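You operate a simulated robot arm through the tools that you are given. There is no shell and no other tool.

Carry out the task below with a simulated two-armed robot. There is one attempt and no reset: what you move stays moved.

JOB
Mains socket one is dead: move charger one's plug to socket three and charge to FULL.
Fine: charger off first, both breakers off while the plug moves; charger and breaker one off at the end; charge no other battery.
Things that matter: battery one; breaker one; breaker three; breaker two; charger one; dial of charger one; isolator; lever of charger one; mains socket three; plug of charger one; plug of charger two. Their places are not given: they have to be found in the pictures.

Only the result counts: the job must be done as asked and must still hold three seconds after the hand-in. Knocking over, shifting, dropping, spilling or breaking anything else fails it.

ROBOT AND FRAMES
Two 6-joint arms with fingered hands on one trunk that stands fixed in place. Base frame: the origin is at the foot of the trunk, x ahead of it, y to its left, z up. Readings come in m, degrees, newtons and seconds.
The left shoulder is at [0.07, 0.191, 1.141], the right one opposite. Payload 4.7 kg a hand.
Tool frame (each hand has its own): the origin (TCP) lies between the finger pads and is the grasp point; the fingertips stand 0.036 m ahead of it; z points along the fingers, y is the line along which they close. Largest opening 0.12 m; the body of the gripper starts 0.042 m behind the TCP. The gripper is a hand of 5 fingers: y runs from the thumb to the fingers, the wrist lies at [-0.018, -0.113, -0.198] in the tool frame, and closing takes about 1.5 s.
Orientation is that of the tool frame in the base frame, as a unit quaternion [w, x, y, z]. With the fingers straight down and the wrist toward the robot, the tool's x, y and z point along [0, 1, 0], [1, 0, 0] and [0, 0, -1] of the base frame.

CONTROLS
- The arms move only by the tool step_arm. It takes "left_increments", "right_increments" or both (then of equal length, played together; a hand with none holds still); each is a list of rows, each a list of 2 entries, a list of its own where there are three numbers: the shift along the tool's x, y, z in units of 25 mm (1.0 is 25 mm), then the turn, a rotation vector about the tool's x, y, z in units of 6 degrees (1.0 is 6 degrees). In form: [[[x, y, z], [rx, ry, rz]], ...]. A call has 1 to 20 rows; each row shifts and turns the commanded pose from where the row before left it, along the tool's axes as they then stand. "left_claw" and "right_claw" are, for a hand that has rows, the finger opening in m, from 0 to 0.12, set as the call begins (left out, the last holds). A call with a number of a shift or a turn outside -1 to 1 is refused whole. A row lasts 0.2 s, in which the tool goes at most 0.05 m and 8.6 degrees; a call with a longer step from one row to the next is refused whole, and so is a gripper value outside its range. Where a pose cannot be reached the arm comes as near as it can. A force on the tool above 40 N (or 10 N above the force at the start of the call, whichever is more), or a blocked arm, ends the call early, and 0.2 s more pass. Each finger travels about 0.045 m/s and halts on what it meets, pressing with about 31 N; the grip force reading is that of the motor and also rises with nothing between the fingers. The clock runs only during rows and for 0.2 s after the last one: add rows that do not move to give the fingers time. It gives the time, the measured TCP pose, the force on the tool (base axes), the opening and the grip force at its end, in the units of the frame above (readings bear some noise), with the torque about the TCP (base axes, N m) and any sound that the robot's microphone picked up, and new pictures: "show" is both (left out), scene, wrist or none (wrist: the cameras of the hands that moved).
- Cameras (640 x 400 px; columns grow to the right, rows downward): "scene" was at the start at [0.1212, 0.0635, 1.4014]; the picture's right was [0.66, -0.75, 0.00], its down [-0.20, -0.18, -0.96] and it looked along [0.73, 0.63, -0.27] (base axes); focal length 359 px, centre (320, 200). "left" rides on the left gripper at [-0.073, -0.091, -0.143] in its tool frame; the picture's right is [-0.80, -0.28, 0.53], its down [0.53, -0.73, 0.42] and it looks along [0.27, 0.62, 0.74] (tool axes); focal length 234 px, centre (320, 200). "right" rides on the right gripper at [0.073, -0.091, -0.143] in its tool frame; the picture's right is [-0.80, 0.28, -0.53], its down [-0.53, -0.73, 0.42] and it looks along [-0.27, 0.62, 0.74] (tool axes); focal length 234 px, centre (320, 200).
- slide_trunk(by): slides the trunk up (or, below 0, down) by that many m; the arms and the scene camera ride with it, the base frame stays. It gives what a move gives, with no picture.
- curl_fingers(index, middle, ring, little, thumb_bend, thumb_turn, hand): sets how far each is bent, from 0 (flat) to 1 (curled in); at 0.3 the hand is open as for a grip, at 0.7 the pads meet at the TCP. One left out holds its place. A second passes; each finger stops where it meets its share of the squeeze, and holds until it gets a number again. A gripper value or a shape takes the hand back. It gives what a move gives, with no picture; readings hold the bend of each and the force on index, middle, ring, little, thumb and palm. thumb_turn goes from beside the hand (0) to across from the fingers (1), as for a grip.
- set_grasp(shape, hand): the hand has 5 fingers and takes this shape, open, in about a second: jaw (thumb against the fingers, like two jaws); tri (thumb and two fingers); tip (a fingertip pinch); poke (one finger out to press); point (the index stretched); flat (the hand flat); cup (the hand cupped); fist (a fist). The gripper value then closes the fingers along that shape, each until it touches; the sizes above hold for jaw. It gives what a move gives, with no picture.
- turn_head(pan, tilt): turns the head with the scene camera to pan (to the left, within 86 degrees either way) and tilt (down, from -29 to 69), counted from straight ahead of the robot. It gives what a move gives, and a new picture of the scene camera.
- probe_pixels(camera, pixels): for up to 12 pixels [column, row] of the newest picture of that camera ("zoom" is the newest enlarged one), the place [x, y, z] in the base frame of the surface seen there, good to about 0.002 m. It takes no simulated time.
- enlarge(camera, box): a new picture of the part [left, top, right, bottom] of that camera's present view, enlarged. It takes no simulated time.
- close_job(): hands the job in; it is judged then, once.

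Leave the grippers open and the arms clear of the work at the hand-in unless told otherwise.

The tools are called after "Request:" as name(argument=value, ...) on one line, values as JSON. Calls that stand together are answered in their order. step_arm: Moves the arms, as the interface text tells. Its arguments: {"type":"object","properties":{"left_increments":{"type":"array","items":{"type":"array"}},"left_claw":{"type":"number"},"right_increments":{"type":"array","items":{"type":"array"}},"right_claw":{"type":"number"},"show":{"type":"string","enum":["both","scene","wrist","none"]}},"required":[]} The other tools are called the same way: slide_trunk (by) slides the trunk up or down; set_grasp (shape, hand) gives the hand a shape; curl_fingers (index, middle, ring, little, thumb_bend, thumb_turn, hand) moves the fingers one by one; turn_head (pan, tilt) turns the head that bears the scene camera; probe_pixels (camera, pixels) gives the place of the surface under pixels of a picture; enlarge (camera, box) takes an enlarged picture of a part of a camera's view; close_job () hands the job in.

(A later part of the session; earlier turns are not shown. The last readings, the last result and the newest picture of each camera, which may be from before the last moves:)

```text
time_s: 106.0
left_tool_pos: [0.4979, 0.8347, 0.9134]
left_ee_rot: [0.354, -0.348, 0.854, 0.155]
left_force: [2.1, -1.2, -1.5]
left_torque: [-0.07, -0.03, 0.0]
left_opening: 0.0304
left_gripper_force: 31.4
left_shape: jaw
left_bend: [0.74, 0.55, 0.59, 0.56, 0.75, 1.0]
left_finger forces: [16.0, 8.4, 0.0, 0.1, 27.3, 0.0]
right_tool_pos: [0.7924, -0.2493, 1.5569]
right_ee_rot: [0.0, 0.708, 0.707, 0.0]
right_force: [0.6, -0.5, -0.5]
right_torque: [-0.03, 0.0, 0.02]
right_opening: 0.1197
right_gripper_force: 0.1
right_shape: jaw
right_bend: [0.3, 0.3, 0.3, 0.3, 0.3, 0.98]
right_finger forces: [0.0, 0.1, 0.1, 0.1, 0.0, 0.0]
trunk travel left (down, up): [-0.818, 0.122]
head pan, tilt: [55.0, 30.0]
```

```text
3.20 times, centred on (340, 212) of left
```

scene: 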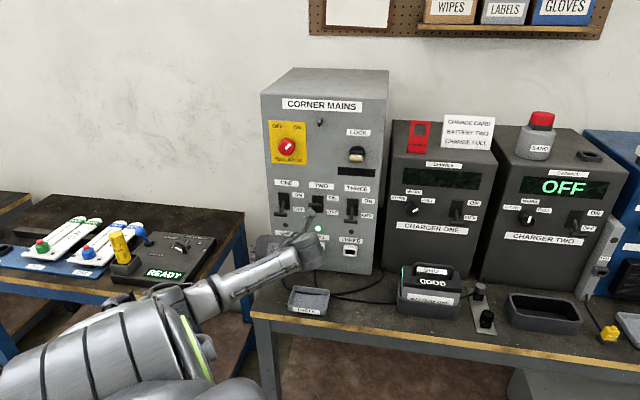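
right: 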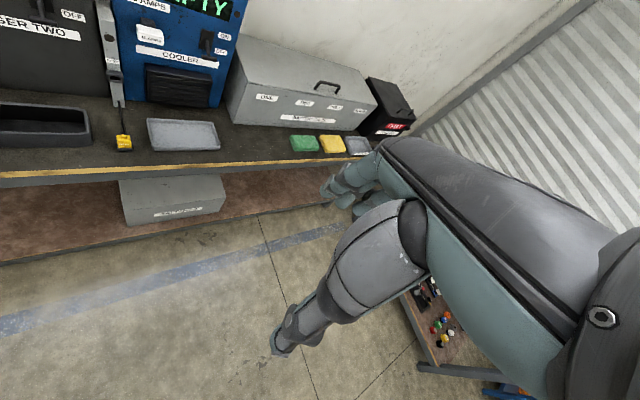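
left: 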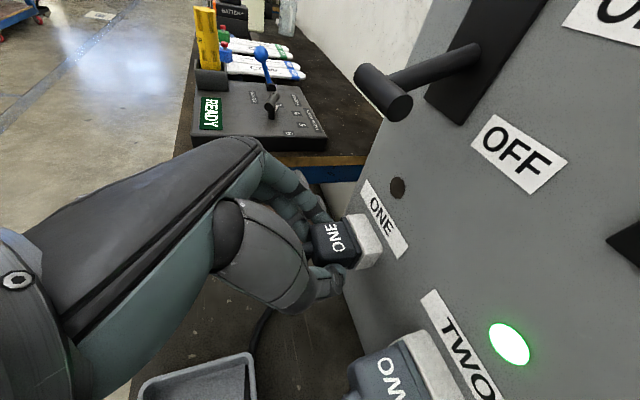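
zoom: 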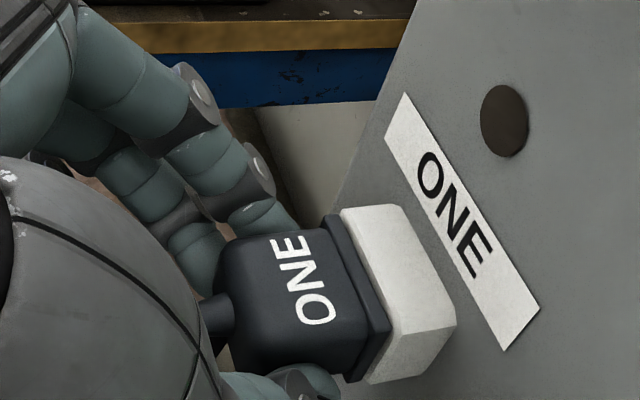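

Firm grip: index 16 N, middle 8 N, thumb 27 N. Breakers one and three are both off, charger off. Pulling the plug straight out from the panel.

Request:
step_arm(left_increments=[[[0.21, -0.002, -0.214], [0, 0, 0]], [[0.21, -0.002, -0.214], [0, 0, 0]], [[0.21, -0.002, -0.214], [0, 0, 0]], [[0.21, -0.002, -0.214], [0, 0, 0]]], show="wrist")

Request:
enlarge(camera="left", box=[240, 150, 440, 275])

```text
time_s: 107.0
left_tool_pos: [0.4746, 0.8129, 0.9124]
left_ee_rot: [0.354, -0.348, 0.854, 0.154]
left_force: [0.8, 0.3, -0.6]
left_torque: [-0.03, -0.02, 0.01]
left_opening: 0.0304
left_gripper_force: 30.7
left_shape: jaw
left_bend: [0.74, 0.55, 0.59, 0.56, 0.75, 1.0]
left_finger forces: [17.1, 9.3, 0.1, 0.0, 27.1, 0.0]
right_tool_pos: [0.7909, -0.2509, 1.5573]
right_ee_rot: [0.0, 0.707, 0.707, 0.001]
right_force: [-0.8, 0.4, 0.0]
right_torque: [-0.01, 0.02, 0.04]
right_opening: 0.1199
right_gripper_force: 0.0
right_shape: jaw
right_bend: [0.3, 0.3, 0.3, 0.3, 0.3, 0.98]
right_finger forces: [0.0, 0.0, 0.0, 0.0, 0.1, 0.0]
trunk travel left (down, up): [-0.818, 0.122]
head pan, tilt: [55.0, 30.0]
```

left: 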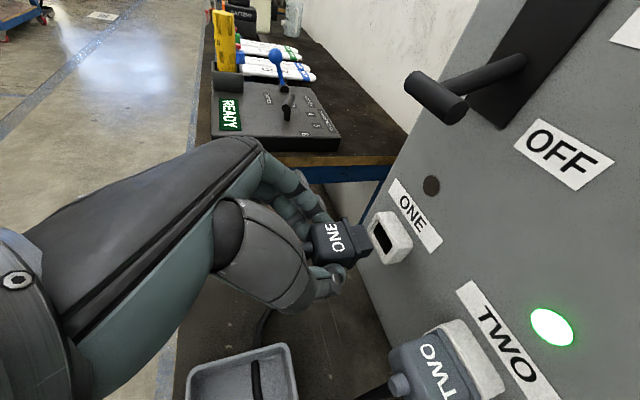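

```text
3.20 times, centred on (340, 212) of left
```

zoom: 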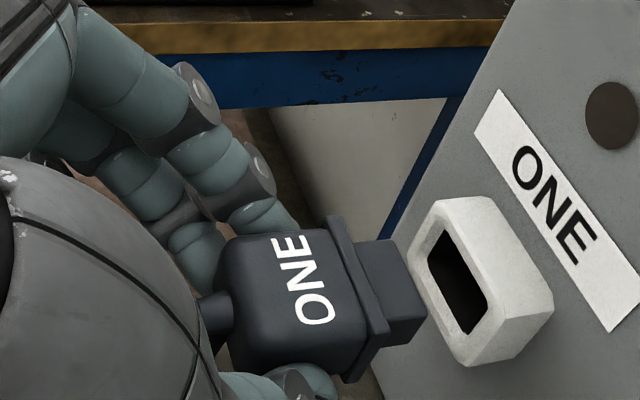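

The plug is out and its prong block is visible. I'll measure socket ONE's rim precisely as a reference, and socket THREE from the scene camera, before carrying it over.

Request:
probe_pixels(camera="zoom", pixels=[[420, 245], [430, 210], [480, 345], [455, 340], [445, 222], [475, 340], [425, 235], [440, 300], [490, 320], [465, 250]])

Request:
step_arm(left_increments=[[[0.3, 0, -0.3], [0, 0, 0]], [[-0.8, 0.01, -0.8], [0, 0, 0]], [[-0.8, 0.01, -0.8], [0, 0, 0]]], show="both")

```text
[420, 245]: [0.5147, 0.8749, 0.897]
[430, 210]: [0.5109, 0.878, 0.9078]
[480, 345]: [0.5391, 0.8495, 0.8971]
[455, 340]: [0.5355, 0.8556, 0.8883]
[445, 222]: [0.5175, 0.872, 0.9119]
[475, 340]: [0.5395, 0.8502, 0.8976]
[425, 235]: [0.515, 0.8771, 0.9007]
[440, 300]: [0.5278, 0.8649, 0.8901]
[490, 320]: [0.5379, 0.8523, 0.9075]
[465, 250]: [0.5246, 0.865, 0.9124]
```

```text
time_s: 107.8
left_tool_pos: [0.4692, 0.804, 0.9698]
left_ee_rot: [0.353, -0.349, 0.854, 0.154]
left_force: [0.4, -0.2, 0.0]
left_torque: [0.03, 0.01, 0.01]
left_opening: 0.0302
left_gripper_force: 30.9
left_shape: jaw
left_bend: [0.74, 0.55, 0.59, 0.56, 0.75, 1.0]
left_finger forces: [17.2, 9.1, 0.0, 0.0, 27.1, 0.0]
right_tool_pos: [0.7917, -0.2507, 1.5566]
right_ee_rot: [0.001, 0.707, 0.707, -0.001]
right_force: [-0.5, -0.2, -0.3]
right_torque: [-0.01, 0.01, -0.02]
right_opening: 0.1197
right_gripper_force: 0.1
right_shape: jaw
right_bend: [0.3, 0.3, 0.3, 0.3, 0.3, 0.98]
right_finger forces: [0.0, 0.0, 0.0, 0.0, 0.1, 0.1]
trunk travel left (down, up): [-0.818, 0.122]
head pan, tilt: [55.0, 30.0]
```

scene: 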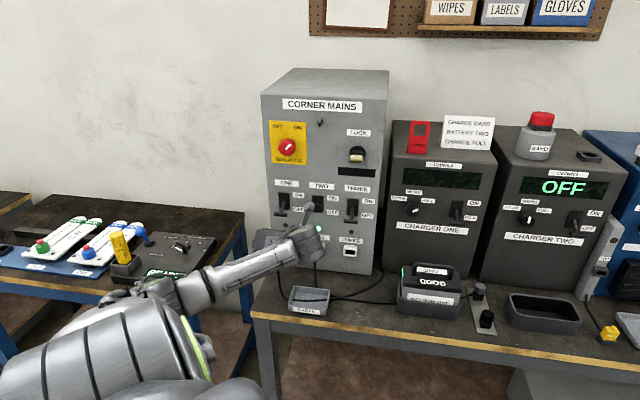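
left: 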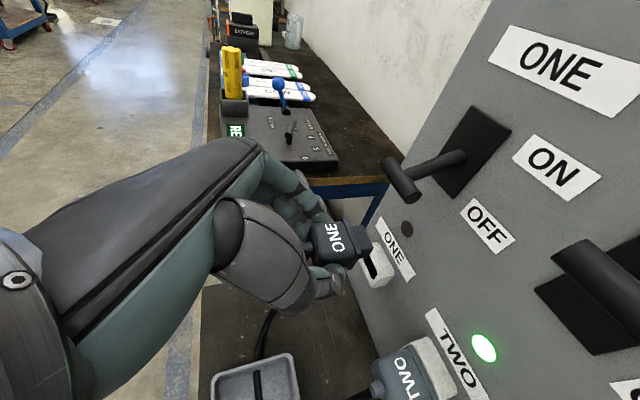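

Socket ONE's rim centre: u≈−0.238, z≈0.9005, front n≈0.9825. Now measuring socket THREE.

Request:
enlarge(camera="scene", box=[300, 215, 400, 278])

Request:
probe_pixels(camera="zoom", pixels=[[278, 225], [285, 200], [355, 215], [375, 215], [350, 200], [320, 195], [320, 255], [350, 262], [278, 240], [372, 240], [315, 250], [320, 200]])

```text
6.35 times, centred on (350, 246) of scene
```

zoom: 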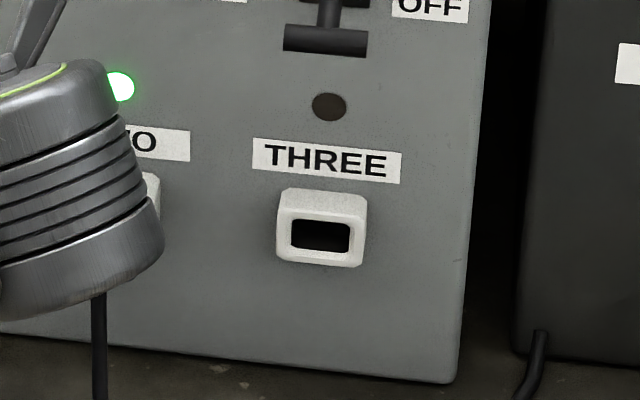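

```text
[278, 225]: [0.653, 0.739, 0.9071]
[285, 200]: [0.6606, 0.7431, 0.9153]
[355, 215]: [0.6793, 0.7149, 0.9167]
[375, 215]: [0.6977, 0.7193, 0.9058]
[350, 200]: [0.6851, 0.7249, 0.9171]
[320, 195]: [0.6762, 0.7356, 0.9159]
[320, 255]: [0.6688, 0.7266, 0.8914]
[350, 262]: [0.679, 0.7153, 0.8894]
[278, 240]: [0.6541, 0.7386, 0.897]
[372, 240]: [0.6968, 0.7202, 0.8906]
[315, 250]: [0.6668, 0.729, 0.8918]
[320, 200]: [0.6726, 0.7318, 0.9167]
```

Let me get the right rim and the hole edges of socket THREE more exactly.

Request:
probe_pixels(camera="zoom", pixels=[[360, 230], [362, 240], [358, 250], [356, 235], [284, 230], [281, 245], [288, 235], [320, 213], [325, 256], [320, 218], [300, 258], [340, 216]])

```text
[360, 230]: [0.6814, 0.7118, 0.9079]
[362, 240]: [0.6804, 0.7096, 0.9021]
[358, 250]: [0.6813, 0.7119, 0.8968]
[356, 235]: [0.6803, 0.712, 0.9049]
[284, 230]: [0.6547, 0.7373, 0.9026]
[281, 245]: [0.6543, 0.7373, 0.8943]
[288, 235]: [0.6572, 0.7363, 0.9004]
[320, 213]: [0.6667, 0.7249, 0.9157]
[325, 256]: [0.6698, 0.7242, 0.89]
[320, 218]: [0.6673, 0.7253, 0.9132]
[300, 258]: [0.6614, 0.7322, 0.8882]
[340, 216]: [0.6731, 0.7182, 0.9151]
```

Socket THREE's rim centre: u≈−0.040, z≈0.901, front n≈0.984 — i.e. 0.2 m right of socket ONE. I'll carry the plug right at z 0.97 (above plug TWO), staying at n≈0.90.

Request:
step_arm(left_increments=[[[-0.018, -0.9875, -0.007], [0, 0, 0]], [[-0.018, -0.9875, -0.007], [0, 0, 0]], [[-0.018, -0.9875, -0.007], [0, 0, 0]], [[-0.018, -0.9875, -0.007], [0, 0, 0]], [[-0.018, -0.9875, -0.007], [0, 0, 0]], [[-0.018, -0.9875, -0.007], [0, 0, 0]], [[-0.018, -0.9875, -0.007], [0, 0, 0]], [[-0.018, -0.9875, -0.007], [0, 0, 0]]], show="both")

```text
time_s: 109.7
left_tool_pos: [0.6095, 0.6646, 0.9709]
left_ee_rot: [0.354, -0.348, 0.854, 0.157]
left_force: [0.2, -0.1, -0.2]
left_torque: [-0.02, 0.01, 0.01]
left_opening: 0.0304
left_gripper_force: 31.5
left_shape: jaw
left_bend: [0.74, 0.55, 0.59, 0.56, 0.75, 1.0]
left_finger forces: [17.0, 9.1, 0.0, 0.1, 26.9, 0.0]
right_tool_pos: [0.7929, -0.2502, 1.5564]
right_ee_rot: [-0.002, 0.707, 0.707, 0.0]
right_force: [-0.1, -0.5, 0.4]
right_torque: [0.02, 0.01, 0.01]
right_opening: 0.1199
right_gripper_force: 0.0
right_shape: jaw
right_bend: [0.3, 0.3, 0.3, 0.3, 0.3, 0.98]
right_finger forces: [0.1, 0.0, 0.0, 0.0, 0.0, 0.0]
trunk travel left (down, up): [-0.818, 0.122]
head pan, tilt: [55.0, 30.0]
```

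scene: 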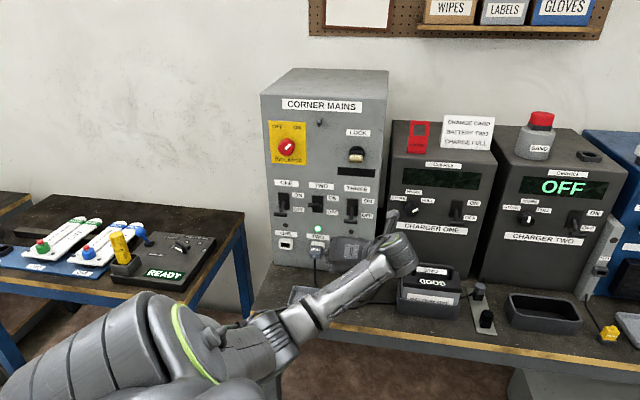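
left: 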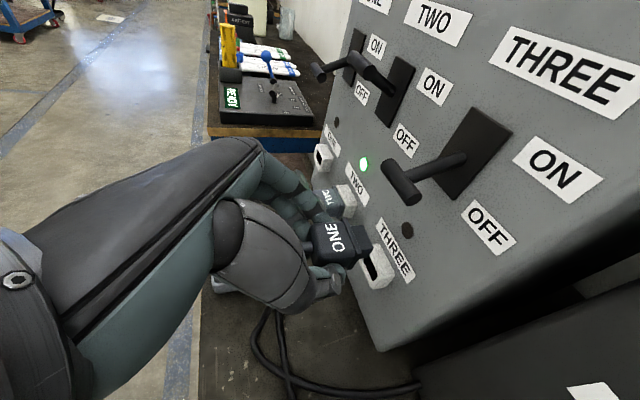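

TCP at u −0.039, n 0.901 — the same relative picture as at socket ONE. Lowering straight down to the insertion height z≈0.913.

Request:
step_arm(left_increments=[[[0.546, -0.014, 0.539], [0, 0, 0]], [[0.546, -0.014, 0.539], [0, 0, 0]], [[0.546, -0.014, 0.539], [0, 0, 0]]], show="wrist")

Request:
enlarge(camera="left", box=[240, 150, 440, 275])

Request:
enlarge(camera="scene", box=[300, 215, 400, 278])

```text
time_s: 110.5
left_tool_pos: [0.6091, 0.6654, 0.9112]
left_ee_rot: [0.354, -0.347, 0.855, 0.154]
left_force: [0.4, 0.2, -0.8]
left_torque: [-0.05, 0.03, 0.03]
left_opening: 0.0304
left_gripper_force: 30.9
left_shape: jaw
left_bend: [0.74, 0.55, 0.59, 0.56, 0.75, 1.0]
left_finger forces: [17.1, 9.1, 0.1, 0.1, 26.9, 0.0]
right_tool_pos: [0.7922, -0.2498, 1.5573]
right_ee_rot: [0.0, 0.707, 0.707, 0.0]
right_force: [0.1, -0.4, -0.4]
right_torque: [0.0, 0.0, 0.0]
right_opening: 0.1195
right_gripper_force: 0.0
right_shape: jaw
right_bend: [0.3, 0.3, 0.3, 0.3, 0.3, 0.98]
right_finger forces: [0.0, 0.1, 0.1, 0.1, 0.0, 0.0]
trunk travel left (down, up): [-0.818, 0.122]
head pan, tilt: [55.0, 30.0]
```

left: 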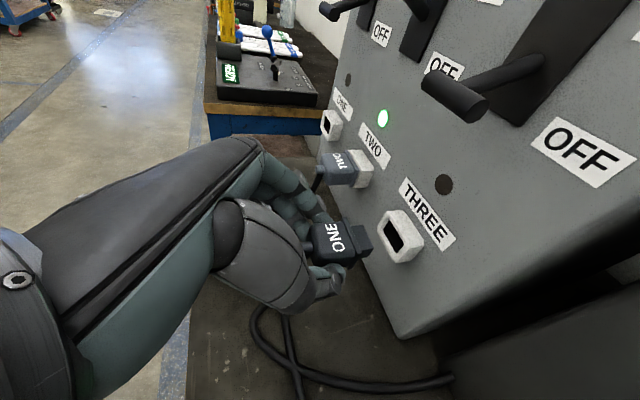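

```text
3.20 times, centred on (340, 212) of left
```

zoom: 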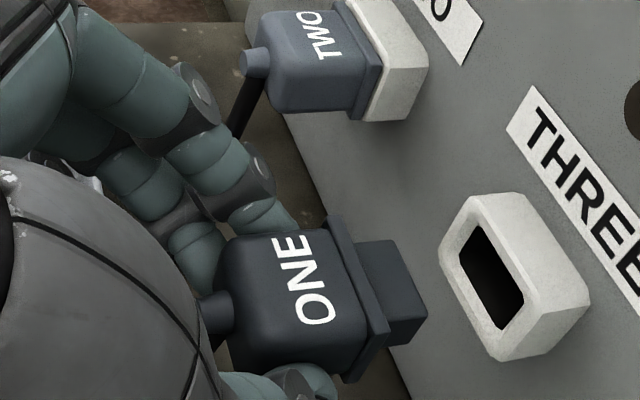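

```text
6.35 times, centred on (350, 246) of scene
```

zoom: 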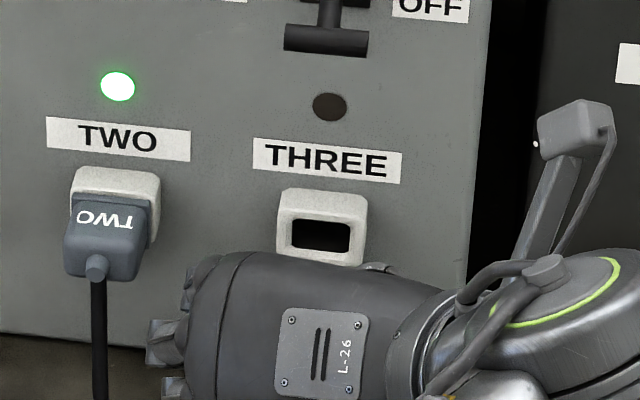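

I'll measure socket THREE's rim with this wrist camera too (same method as for socket ONE), and the prong.

Request:
probe_pixels(camera="zoom", pixels=[[450, 240], [460, 205], [505, 345], [480, 335], [475, 215], [495, 245], [520, 310], [465, 295], [385, 262], [410, 325], [395, 290], [372, 300]])

```text
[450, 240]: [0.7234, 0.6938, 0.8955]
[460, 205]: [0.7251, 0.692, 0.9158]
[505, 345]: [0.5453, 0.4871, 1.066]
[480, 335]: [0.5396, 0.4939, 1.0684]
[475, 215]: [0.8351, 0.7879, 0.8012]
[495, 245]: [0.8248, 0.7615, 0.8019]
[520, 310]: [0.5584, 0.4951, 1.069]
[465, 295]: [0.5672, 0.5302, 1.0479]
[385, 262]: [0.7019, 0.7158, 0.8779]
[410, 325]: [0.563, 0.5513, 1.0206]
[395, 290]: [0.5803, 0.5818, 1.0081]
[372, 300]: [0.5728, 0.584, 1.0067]
```

That probed the scene zoom; I'll re-enlarge the wrist view and repeat.

Request:
enlarge(camera="left", box=[240, 150, 440, 275])

Request:
probe_pixels(camera="zoom", pixels=[[450, 240], [460, 205], [505, 345], [480, 335], [475, 215], [495, 245], [520, 310], [465, 295], [385, 262], [410, 325], [395, 290], [372, 300]])

```text
3.20 times, centred on (340, 212) of left
```

zoom: 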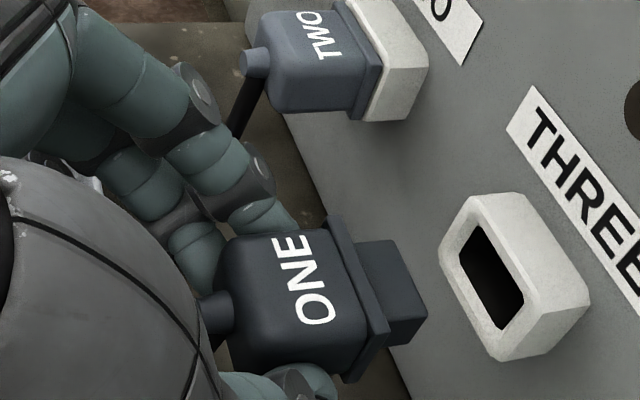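

```text
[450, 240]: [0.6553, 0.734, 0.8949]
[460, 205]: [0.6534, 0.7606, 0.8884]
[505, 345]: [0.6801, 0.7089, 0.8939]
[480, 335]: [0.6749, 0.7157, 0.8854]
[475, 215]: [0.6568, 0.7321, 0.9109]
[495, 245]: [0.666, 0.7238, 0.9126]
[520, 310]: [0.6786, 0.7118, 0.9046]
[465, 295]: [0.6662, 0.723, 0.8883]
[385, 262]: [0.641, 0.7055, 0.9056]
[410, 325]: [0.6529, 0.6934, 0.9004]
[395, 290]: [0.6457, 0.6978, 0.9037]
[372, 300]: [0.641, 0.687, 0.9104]
```

Socket THREE's centre is 0.199 m right of socket ONE's; my lateral error is under 1 mm. Small correction (up 2 mm, right ~1 mm), then insert along n in small steps.

Request:
step_arm(left_increments=[[[-0.057, -0.03, -0.056], [0, 0, 0]], [[-0.211, 0.002, 0.214], [0, 0, 0]], [[-0.211, 0.002, 0.214], [0, 0, 0]], [[-0.211, 0.002, 0.214], [0, 0, 0]]], show="wrist")

Request:
enlarge(camera="left", box=[240, 150, 440, 275])

```text
time_s: 111.5
left_tool_pos: [0.6257, 0.6808, 0.9135]
left_ee_rot: [0.353, -0.349, 0.854, 0.155]
left_force: [0.2, -0.8, -0.3]
left_torque: [0.02, -0.02, -0.01]
left_opening: 0.0304
left_gripper_force: 30.7
left_shape: jaw
left_bend: [0.74, 0.55, 0.59, 0.56, 0.75, 1.0]
left_finger forces: [17.0, 9.1, 0.0, 0.1, 26.9, 0.0]
right_tool_pos: [0.7921, -0.2505, 1.5572]
right_ee_rot: [-0.001, 0.707, 0.707, 0.001]
right_force: [-0.6, -0.2, 0.3]
right_torque: [0.01, -0.01, -0.01]
right_opening: 0.1196
right_gripper_force: 0.1
right_shape: jaw
right_bend: [0.3, 0.3, 0.3, 0.3, 0.3, 0.98]
right_finger forces: [0.0, 0.1, 0.0, 0.1, 0.1, 0.0]
trunk travel left (down, up): [-0.818, 0.122]
head pan, tilt: [55.0, 30.0]
```

left: 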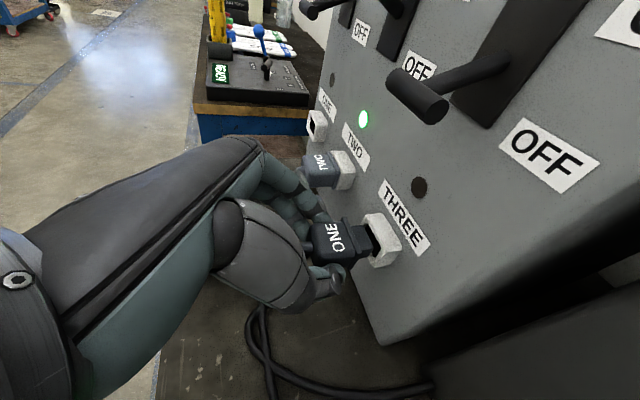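

```text
3.20 times, centred on (340, 212) of left
```

zoom: 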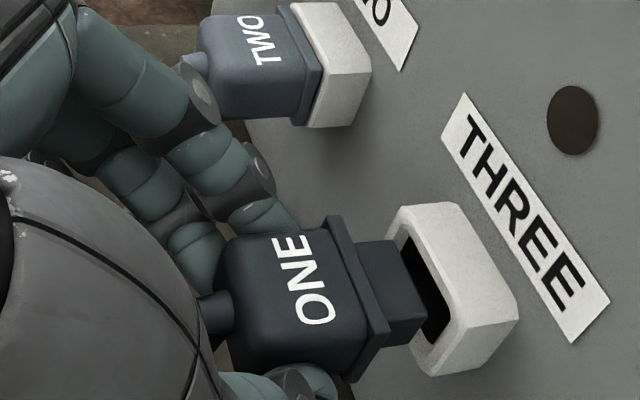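

The prong lines up and is about to enter the hole, no contact force. Continuing the insertion about 2 cm.

Request:
step_arm(left_increments=[[[-0.211, 0.002, 0.214], [0, 0, 0]], [[-0.211, 0.002, 0.214], [0, 0, 0]], [[-0.14, 0.001, 0.142], [0, 0, 0]]], show="wrist")

Request:
enlarge(camera="left", box=[240, 150, 440, 275])

```text
time_s: 112.2
left_tool_pos: [0.6388, 0.6934, 0.915]
left_ee_rot: [0.354, -0.347, 0.854, 0.154]
left_force: [-3.1, -6.2, -2.2]
left_torque: [-0.15, 0.01, 0.03]
left_opening: 0.0308
left_gripper_force: 31.0
left_shape: jaw
left_bend: [0.74, 0.55, 0.59, 0.56, 0.75, 1.0]
left_finger forces: [16.8, 10.0, 0.1, 0.1, 28.8, 0.0]
right_tool_pos: [0.7908, -0.2525, 1.5571]
right_ee_rot: [0.0, 0.708, 0.707, 0.001]
right_force: [-0.1, 0.0, -0.2]
right_torque: [0.02, -0.04, 0.04]
right_opening: 0.1193
right_gripper_force: 0.0
right_shape: jaw
right_bend: [0.3, 0.3, 0.3, 0.3, 0.3, 0.98]
right_finger forces: [0.0, 0.0, 0.0, 0.0, 0.0, 0.0]
trunk travel left (down, up): [-0.818, 0.122]
head pan, tilt: [55.0, 30.0]
```

left: 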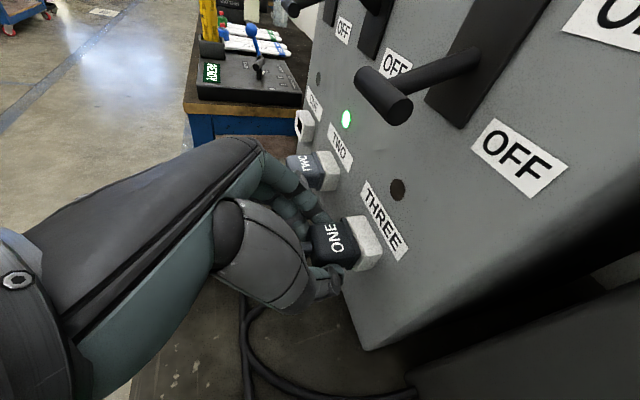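

```text
3.20 times, centred on (340, 212) of left
```

zoom: 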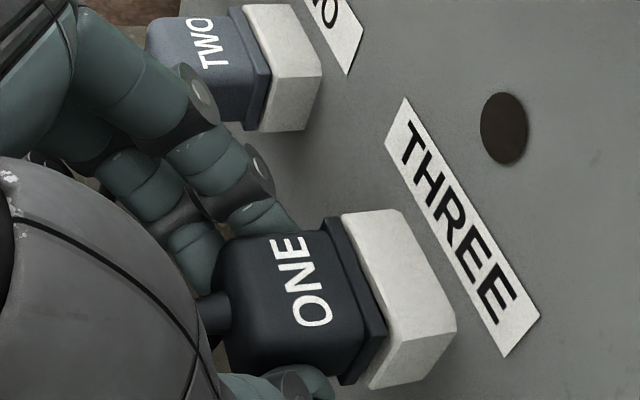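

The plug now sits in socket THREE exactly as it did in ONE (n 0.942, light resistance). A small extra push of 3 mm to be sure it's seated.

Request:
step_arm(left_increments=[[[-0.085, 0.001, 0.086], [0, 0, 0]], [[0, 0, 0], [0, 0, 0]]], show="none")

```text
time_s: 112.8
left_tool_pos: [0.6396, 0.6946, 0.9154]
left_ee_rot: [0.353, -0.348, 0.855, 0.155]
left_force: [-12.4, -17.1, -3.7]
left_torque: [-0.49, 0.17, 0.18]
left_opening: 0.0308
left_gripper_force: 31.1
left_shape: jaw
left_bend: [0.74, 0.55, 0.59, 0.56, 0.75, 1.0]
left_finger forces: [16.9, 11.3, 0.0, 0.1, 31.2, 0.0]
right_tool_pos: [0.7895, -0.254, 1.5561]
right_ee_rot: [0.0, 0.707, 0.707, 0.001]
right_force: [-1.0, 0.1, 0.7]
right_torque: [0.02, -0.01, 0.01]
right_opening: 0.1198
right_gripper_force: 0.1
right_shape: jaw
right_bend: [0.3, 0.3, 0.3, 0.3, 0.3, 0.98]
right_finger forces: [0.0, 0.0, 0.1, 0.1, 0.0, 0.0]
trunk travel left (down, up): [-0.818, 0.122]
head pan, tilt: [55.0, 30.0]
```

It's firmly seated (about 21 N). I'll relax 2 mm, open the hand, and back away along the finger direction.

Request:
step_arm(left_increments=[[[0.056, 0, -0.057], [0, 0, 0]]], show="none")

Request:
step_arm(left_increments=[[[0, 0, 0], [0, 0, 0]], [[0, 0, 0], [0, 0, 0]], [[0, 0, 0], [0, 0, 0]], [[0, 0, 0], [0, 0, 0]], [[0, 0, 0], [0, 0, 0]], [[0, 0, 0], [0, 0, 0]], [[0, 0, 0], [0, 0, 0]]], left_claw=0.085, show="wrist")

Request:
enlarge(camera="left", box=[240, 150, 440, 275])

```text
time_s: 113.2
left_tool_pos: [0.6394, 0.6948, 0.9159]
left_ee_rot: [0.354, -0.348, 0.854, 0.155]
left_force: [-9.8, -14.5, -6.2]
left_torque: [-0.45, 0.15, 0.14]
left_opening: 0.0306
left_gripper_force: 31.5
left_shape: jaw
left_bend: [0.74, 0.55, 0.59, 0.56, 0.75, 1.0]
left_finger forces: [16.9, 11.4, 0.0, 0.0, 30.6, 0.0]
right_tool_pos: [0.7908, -0.2534, 1.5572]
right_ee_rot: [0.0, 0.707, 0.707, 0.0]
right_force: [0.2, 0.4, -0.6]
right_torque: [0.0, -0.03, 0.0]
right_opening: 0.1196
right_gripper_force: 0.0
right_shape: jaw
right_bend: [0.3, 0.3, 0.3, 0.3, 0.3, 0.98]
right_finger forces: [0.0, 0.0, 0.1, 0.1, 0.0, 0.0]
trunk travel left (down, up): [-0.818, 0.122]
head pan, tilt: [55.0, 30.0]
```

```text
time_s: 114.8
left_tool_pos: [0.6407, 0.6954, 0.9146]
left_ee_rot: [0.354, -0.347, 0.855, 0.154]
left_force: [0.1, -0.1, 0.7]
left_torque: [0.02, 0.0, -0.03]
left_opening: 0.0846
left_gripper_force: 0.2
left_shape: jaw
left_bend: [0.27, 0.37, 0.35, 0.35, 0.59, 0.99]
left_finger forces: [0.0, 0.0, 0.0, 0.0, 0.0, 0.0]
right_tool_pos: [0.7921, -0.2506, 1.557]
right_ee_rot: [-0.001, 0.707, 0.707, 0.0]
right_force: [-0.4, 0.2, 0.5]
right_torque: [0.01, 0.0, 0.02]
right_opening: 0.1198
right_gripper_force: 0.1
right_shape: jaw
right_bend: [0.3, 0.3, 0.3, 0.3, 0.3, 0.98]
right_finger forces: [0.0, 0.1, 0.1, 0.0, 0.0, 0.0]
trunk travel left (down, up): [-0.818, 0.122]
head pan, tilt: [55.0, 30.0]
```

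left: 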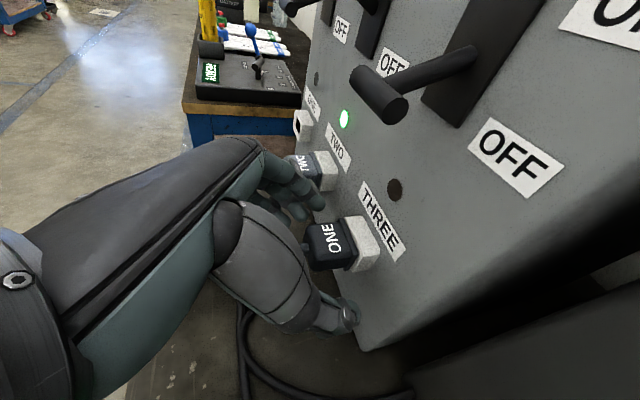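

```text
3.20 times, centred on (340, 212) of left
```

zoom: 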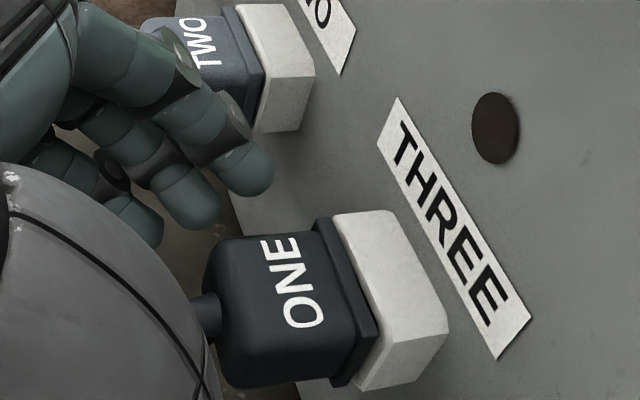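

Released cleanly; the plug stays in socket THREE. I'll back away along the fingers, then up and back, and unroll the hand in free air.

Request:
step_arm(left_increments=[[[0, 0, -0.8], [0, 0, 0]], [[0, 0, -0.8], [0, 0, 0]], [[0, 0, -0.8], [0, 0, 0]], [[-0.2, 0, -0.9], [0, 0, 0]], [[-0.2, 0, -0.9], [0, 0, 0]]], show="both")

Request:
enlarge(camera="left", box=[260, 130, 500, 280])

```text
time_s: 116.0
left_tool_pos: [0.5922, 0.6458, 0.9959]
left_ee_rot: [0.353, -0.347, 0.855, 0.154]
left_force: [-0.1, -0.1, -0.8]
left_torque: [-0.02, 0.07, 0.0]
left_opening: 0.0849
left_gripper_force: 0.1
left_shape: jaw
left_bend: [0.27, 0.37, 0.35, 0.35, 0.59, 0.99]
left_finger forces: [0.0, 0.0, 0.0, 0.0, 0.0, 0.0]
right_tool_pos: [0.7906, -0.2521, 1.5568]
right_ee_rot: [0.0, 0.707, 0.707, 0.0]
right_force: [0.1, -0.2, 0.1]
right_torque: [0.02, -0.01, -0.04]
right_opening: 0.1195
right_gripper_force: 0.1
right_shape: jaw
right_bend: [0.3, 0.3, 0.3, 0.3, 0.3, 0.98]
right_finger forces: [0.1, 0.0, 0.0, 0.0, 0.1, 0.0]
trunk travel left (down, up): [-0.818, 0.122]
head pan, tilt: [55.0, 30.0]
```

scene: 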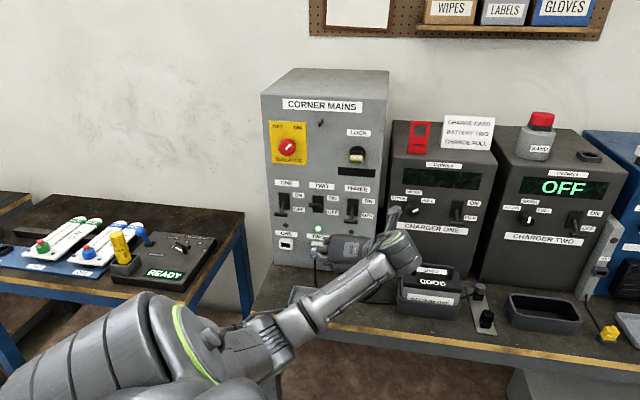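
left: 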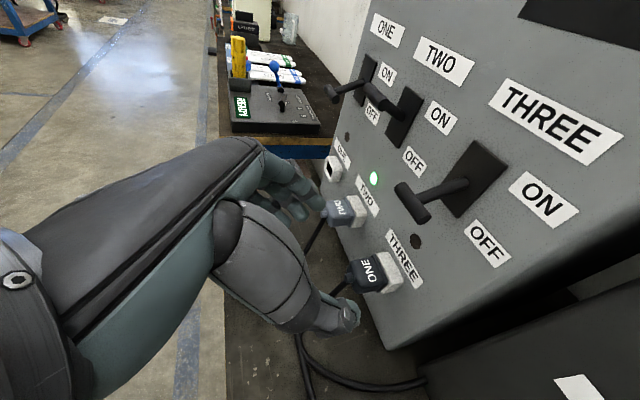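

```text
2.67 times, centred on (380, 205) of left
```

zoom: 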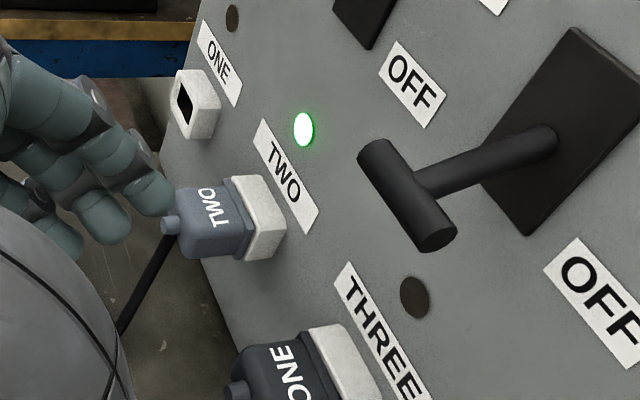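

The plug marked ONE is in socket THREE; TWO untouched. Backing off 2 cm more and unrolling the hand by 90°.

Request:
step_arm(left_increments=[[[0.56, 0, -0.57], [0, 0, 0]], [[0, 0, 0], [0, 0, 1]], [[0, 0, 0], [0, 0, 1]], [[0, 0, 0], [0, 0, 1]], [[0, 0, 0], [0, 0, 1]], [[0, 0, 0], [0, 0, 1]], [[0, 0, 0], [0, 0, 1]], [[0, 0, 0], [0, 0, 1]], [[0, 0, 0], [0, 0, 1]], [[0, 0, 0], [0, 0, 1]], [[0, 0, 0], [0, 0, 1]]], show="none")

```text
time_s: 118.5
left_tool_pos: [0.5774, 0.6331, 0.9952]
left_ee_rot: [0.228, 0.126, 0.914, 0.31]
left_force: [0.3, -0.5, -0.2]
left_torque: [0.03, 0.01, 0.06]
left_opening: 0.0847
left_gripper_force: 0.1
left_shape: jaw
left_bend: [0.27, 0.37, 0.35, 0.35, 0.59, 0.99]
left_finger forces: [0.0, 0.1, 0.0, 0.0, 0.0, 0.0]
right_tool_pos: [0.7915, -0.2496, 1.5568]
right_ee_rot: [0.0, 0.707, 0.707, 0.0]
right_force: [-0.4, 0.3, 0.6]
right_torque: [0.01, -0.02, 0.03]
right_opening: 0.1194
right_gripper_force: 0.1
right_shape: jaw
right_bend: [0.3, 0.3, 0.3, 0.3, 0.3, 0.98]
right_finger forces: [0.1, 0.0, 0.1, 0.0, 0.0, 0.0]
trunk travel left (down, up): [-0.818, 0.122]
head pan, tilt: [55.0, 30.0]
```

Good, no flags. Finish the roll and pitch up 14°, then make the pointing finger.

Request:
step_arm(left_increments=[[[0, 0, 0], [0, 0, 1]], [[0, 0, 0], [0, 0, 1]], [[0, 0, 0], [0, 0, 1]], [[0, 0, 0], [0, 0, 1]], [[0, 0, 0], [0, 0, 1]], [[0, 0, 0], [-0.8, 0, 0]], [[0, 0, 0], [-0.8, 0, 0]], [[0, 0, 0], [-0.8, 0, 0]]], show="none")

Request:
set_grasp(hand="left", shape="point")

Request:
curl_fingers(hand="left", index=0.25)

Request:
step_arm(left_increments=[[[0, 0, 0], [0, 0, 0]]], show="both")

```text
time_s: 120.2
left_tool_pos: [0.5786, 0.6338, 0.9956]
left_ee_rot: [0.185, 0.338, 0.798, 0.463]
left_force: [0.0, 0.2, -0.9]
left_torque: [-0.01, 0.02, -0.02]
left_opening: 0.0847
left_gripper_force: 0.0
left_shape: jaw
left_bend: [0.27, 0.37, 0.35, 0.35, 0.59, 0.99]
left_finger forces: [0.0, 0.1, 0.0, 0.0, 0.0, 0.0]
right_tool_pos: [0.7911, -0.2497, 1.5568]
right_ee_rot: [0.0, 0.707, 0.707, 0.0]
right_force: [0.5, 0.3, -0.3]
right_torque: [0.0, 0.02, -0.04]
right_opening: 0.1199
right_gripper_force: 0.0
right_shape: jaw
right_bend: [0.3, 0.3, 0.3, 0.3, 0.3, 0.98]
right_finger forces: [0.1, 0.0, 0.0, 0.0, 0.1, 0.0]
trunk travel left (down, up): [-0.818, 0.122]
head pan, tilt: [55.0, 30.0]
```

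```text
time_s: 121.2
left_tool_pos: [0.5788, 0.6334, 0.9948]
left_ee_rot: [0.183, 0.337, 0.799, 0.464]
left_force: [0.0, 0.2, 0.0]
left_torque: [-0.02, 0.01, 0.02]
left_opening: 0.1142
left_gripper_force: 0.0
left_shape: point
left_bend: [0.19, 1.0, 1.0, 1.0, 0.98, 0.88]
left_finger forces: [0.0, 0.0, 0.0, 0.0, 0.1, 0.0]
right_tool_pos: [0.791, -0.2506, 1.5578]
right_ee_rot: [0.0, 0.707, 0.707, 0.0]
right_force: [-0.1, 0.2, -0.2]
right_torque: [0.02, -0.01, -0.01]
right_opening: 0.1195
right_gripper_force: 0.0
right_shape: jaw
right_bend: [0.3, 0.3, 0.3, 0.3, 0.3, 0.98]
right_finger forces: [0.0, 0.0, 0.1, 0.0, 0.0, 0.1]
trunk travel left (down, up): [-0.818, 0.122]
head pan, tilt: [55.0, 30.0]
```

```text
time_s: 122.2
left_tool_pos: [0.5789, 0.6341, 0.9949]
left_ee_rot: [0.184, 0.337, 0.799, 0.463]
left_force: [0.1, 0.1, -0.7]
left_torque: [-0.01, 0.02, 0.02]
left_opening: 0.0385
left_gripper_force: 0.0
left_shape: fingers
left_bend: [0.25, 1.0, 1.0, 1.0, 0.98, 0.88]
left_finger forces: [0.1, 0.1, 0.1, 0.0, 0.0, 0.1]
right_tool_pos: [0.7919, -0.2517, 1.557]
right_ee_rot: [-0.001, 0.707, 0.707, 0.0]
right_force: [-0.2, -0.5, -0.4]
right_torque: [0.02, 0.0, 0.01]
right_opening: 0.1196
right_gripper_force: 0.1
right_shape: jaw
right_bend: [0.3, 0.3, 0.3, 0.3, 0.3, 0.98]
right_finger forces: [0.0, 0.0, 0.0, 0.0, 0.0, 0.0]
trunk travel left (down, up): [-0.818, 0.122]
head pan, tilt: [55.0, 30.0]
```

```text
time_s: 122.5
left_tool_pos: [0.5787, 0.6331, 0.9954]
left_ee_rot: [0.185, 0.338, 0.798, 0.464]
left_force: [-0.6, -0.6, -0.5]
left_torque: [0.01, 0.0, 0.02]
left_opening: 0.0385
left_gripper_force: 0.1
left_shape: fingers
left_bend: [0.25, 1.0, 1.0, 1.0, 0.98, 0.88]
left_finger forces: [0.0, 0.1, 0.0, 0.1, 0.0, 0.1]
right_tool_pos: [0.792, -0.2505, 1.5566]
right_ee_rot: [0.001, 0.707, 0.707, 0.0]
right_force: [0.2, 0.2, -0.2]
right_torque: [0.01, 0.0, -0.01]
right_opening: 0.1198
right_gripper_force: 0.2
right_shape: jaw
right_bend: [0.3, 0.3, 0.3, 0.3, 0.3, 0.98]
right_finger forces: [0.0, 0.0, 0.0, 0.0, 0.0, 0.0]
trunk travel left (down, up): [-0.818, 0.122]
head pan, tilt: [55.0, 30.0]
```

scene: 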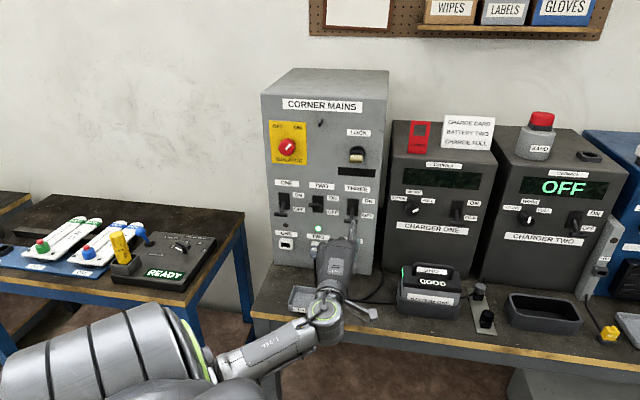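
left: 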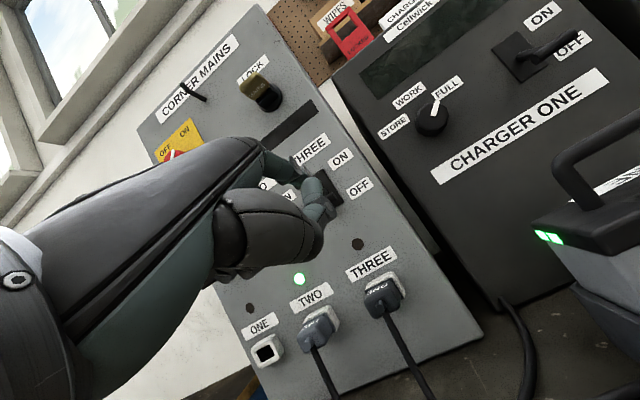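

I'll zoom to see the fingertip relative to breaker THREE's bar.

Request:
enlarge(camera="left", box=[240, 120, 440, 245])

Request:
probe_pixels(camera="zoom", pixels=[[130, 120], [175, 120], [205, 150], [225, 165], [235, 185], [245, 200], [265, 185], [300, 240], [290, 250], [310, 225], [255, 235], [290, 290]])

Request:
enlarge(camera="scene", box=[290, 180, 400, 249])

```text
3.20 times, centred on (340, 182) of left
```

zoom: 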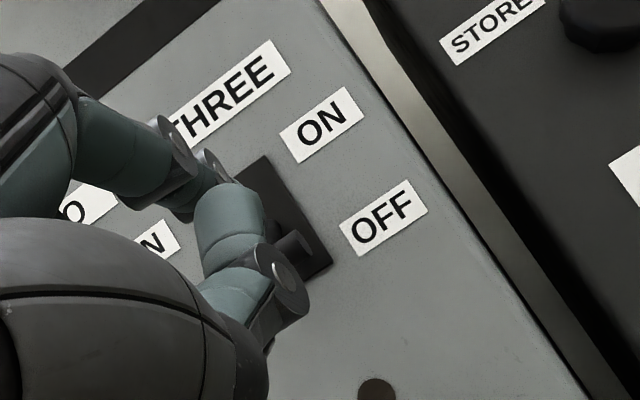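

```text
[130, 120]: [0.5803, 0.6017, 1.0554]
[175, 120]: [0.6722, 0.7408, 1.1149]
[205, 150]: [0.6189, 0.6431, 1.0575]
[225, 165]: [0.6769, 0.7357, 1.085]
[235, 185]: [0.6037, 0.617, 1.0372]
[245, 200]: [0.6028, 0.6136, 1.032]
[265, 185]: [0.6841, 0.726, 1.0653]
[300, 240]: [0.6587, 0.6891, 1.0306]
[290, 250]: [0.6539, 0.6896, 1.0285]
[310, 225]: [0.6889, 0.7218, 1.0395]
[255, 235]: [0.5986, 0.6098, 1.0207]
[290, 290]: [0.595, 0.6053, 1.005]
```

```text
5.80 times, centred on (345, 214) of scene
```

zoom: 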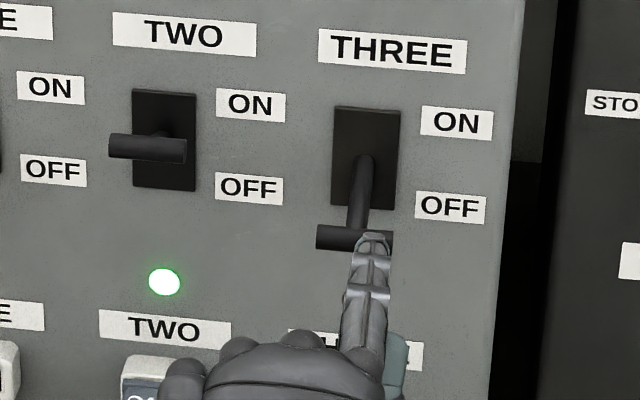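

The tip is about (u −0.018, n 0.906, z 1.047). I'll lower it 5 cm and shift 1.7 cm left so it can slide under the bar.

Request:
step_arm(left_increments=[[[0.34, -0.83, 0.48], [0, 0, 0]], [[0.34, -0.83, 0.48], [0, 0, 0]]], show="wrist")

Request:
enlarge(camera="scene", box=[290, 180, 400, 249])

Request:
enlarge(camera="left", box=[240, 100, 440, 225])

```text
time_s: 123.2
left_tool_pos: [0.5661, 0.6449, 0.9468]
left_ee_rot: [0.185, 0.338, 0.798, 0.463]
left_force: [-0.1, -0.2, -0.5]
left_torque: [-0.01, -0.02, -0.04]
left_opening: 0.0384
left_gripper_force: 0.0
left_shape: fingers
left_bend: [0.25, 1.0, 1.0, 1.0, 0.98, 0.88]
left_finger forces: [0.0, 0.0, 0.0, 0.1, 0.0, 0.1]
right_tool_pos: [0.7923, -0.2506, 1.5571]
right_ee_rot: [-0.001, 0.707, 0.707, 0.001]
right_force: [-0.9, -0.2, -0.5]
right_torque: [-0.01, 0.0, -0.01]
right_opening: 0.1197
right_gripper_force: 0.0
right_shape: jaw
right_bend: [0.3, 0.3, 0.3, 0.3, 0.3, 0.98]
right_finger forces: [0.0, 0.0, 0.1, 0.1, 0.0, 0.0]
trunk travel left (down, up): [-0.818, 0.122]
head pan, tilt: [55.0, 30.0]
```

left: 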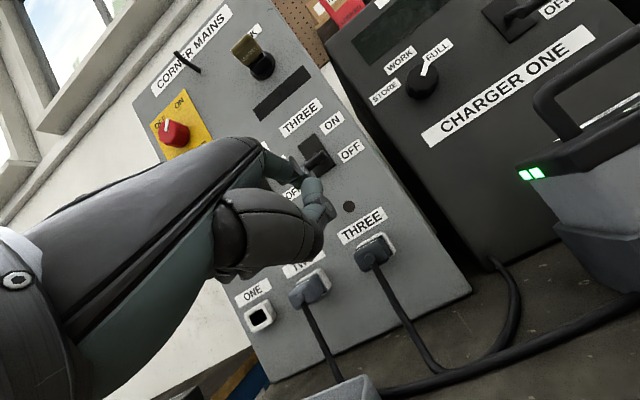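

```text
5.80 times, centred on (345, 214) of scene
```

zoom: 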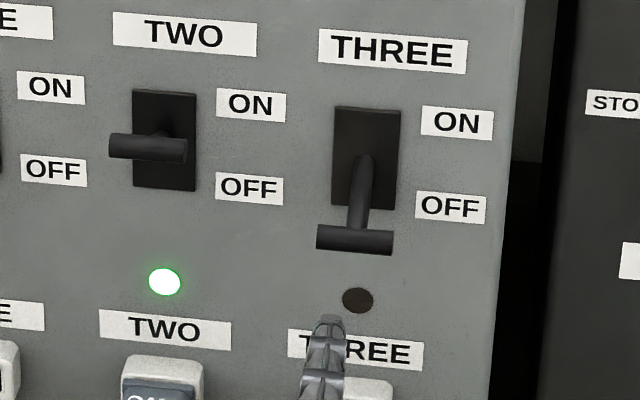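

```text
3.20 times, centred on (340, 162) of left
```

zoom: 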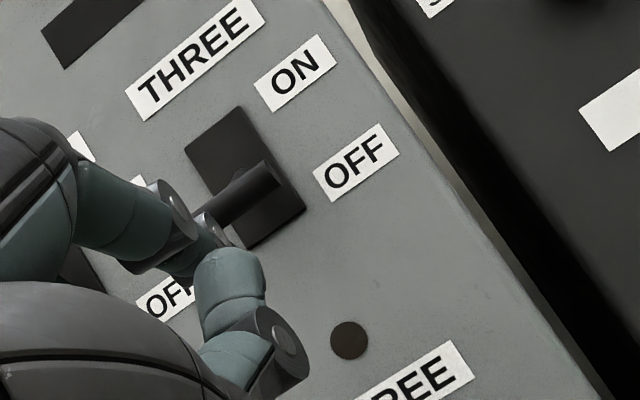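

I'll probe the fingertip from the scene camera.

Request:
enlarge(camera="scene", box=[290, 180, 400, 249])

Request:
probe_pixels(camera="zoom", pixels=[[327, 322], [325, 330], [322, 350], [318, 380], [340, 240], [380, 242], [322, 240]])

```text
5.80 times, centred on (345, 214) of scene
```

zoom: 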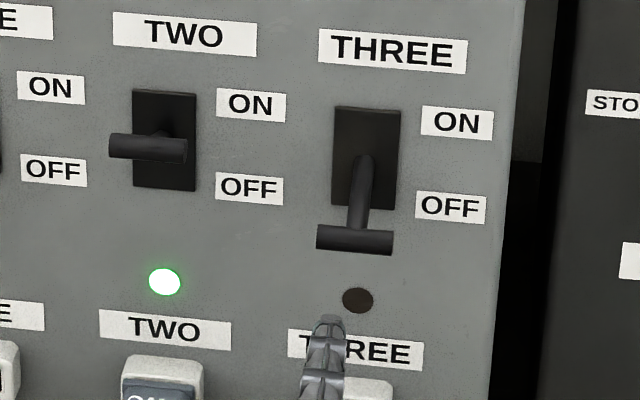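

```text
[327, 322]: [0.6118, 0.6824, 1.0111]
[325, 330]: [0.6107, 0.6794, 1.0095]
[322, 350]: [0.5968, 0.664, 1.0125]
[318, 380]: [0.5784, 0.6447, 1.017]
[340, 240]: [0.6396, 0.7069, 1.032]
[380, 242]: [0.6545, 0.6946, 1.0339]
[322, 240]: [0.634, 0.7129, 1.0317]
```

Finger top is at z≈1.011, tip n 0.915; the bar's underside is ~1.019. Lower 1.2 cm more, shift 1.2 cm right, then slide forward under the bar.

Request:
step_arm(left_increments=[[[-0.48, -0.416, 0.24], [0, 0, 0]], [[0, 0.387, 0.669], [0, 0, 0]], [[0, 0.387, 0.669], [0, 0, 0]], [[0, 0.387, 0.669], [0, 0, 0]]], show="both")

Request:
enlarge(camera="scene", box=[290, 180, 400, 249])

Request:
enlarge(camera="left", box=[240, 100, 440, 225])

```text
time_s: 124.2
left_tool_pos: [0.6168, 0.6783, 0.9339]
left_ee_rot: [0.184, 0.337, 0.799, 0.463]
left_force: [0.7, -0.1, -0.2]
left_torque: [0.01, -0.03, -0.02]
left_opening: 0.0383
left_gripper_force: 0.1
left_shape: fingers
left_bend: [0.25, 1.0, 1.0, 1.0, 0.98, 0.88]
left_finger forces: [0.0, 0.1, 0.1, 0.0, 0.0, 0.0]
right_tool_pos: [0.7926, -0.2503, 1.5564]
right_ee_rot: [0.0, 0.707, 0.707, 0.0]
right_force: [0.2, 0.3, -0.2]
right_torque: [-0.02, 0.02, -0.02]
right_opening: 0.1196
right_gripper_force: 0.1
right_shape: jaw
right_bend: [0.3, 0.3, 0.3, 0.3, 0.3, 0.98]
right_finger forces: [0.0, 0.0, 0.1, 0.0, 0.1, 0.0]
trunk travel left (down, up): [-0.818, 0.122]
head pan, tilt: [55.0, 30.0]
```

scene: 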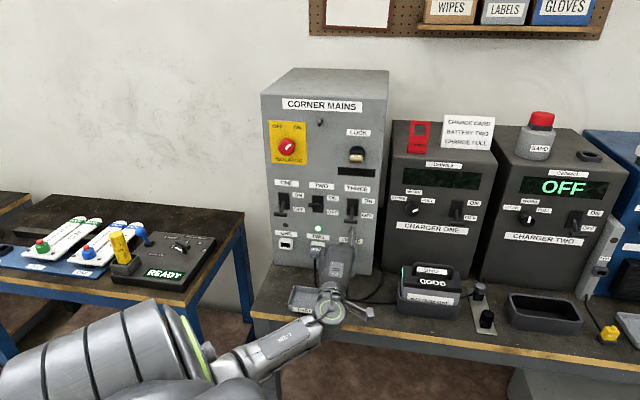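
left: 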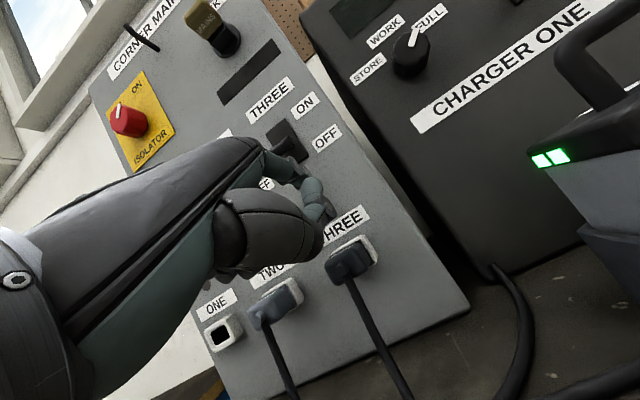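

```text
5.80 times, centred on (345, 214) of scene
```

zoom: 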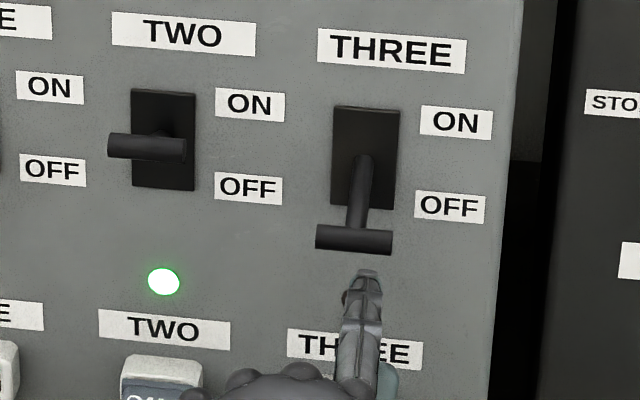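

```text
3.20 times, centred on (340, 162) of left
```

zoom: 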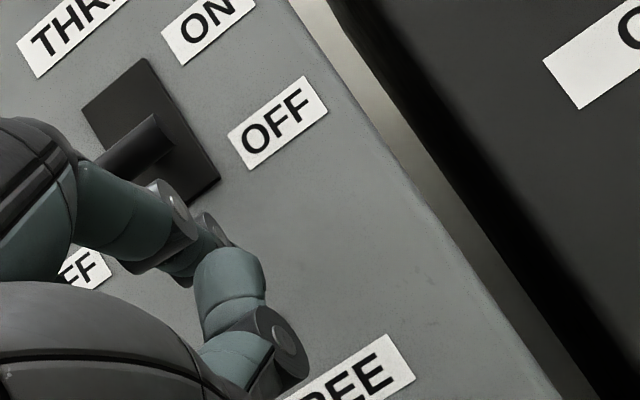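

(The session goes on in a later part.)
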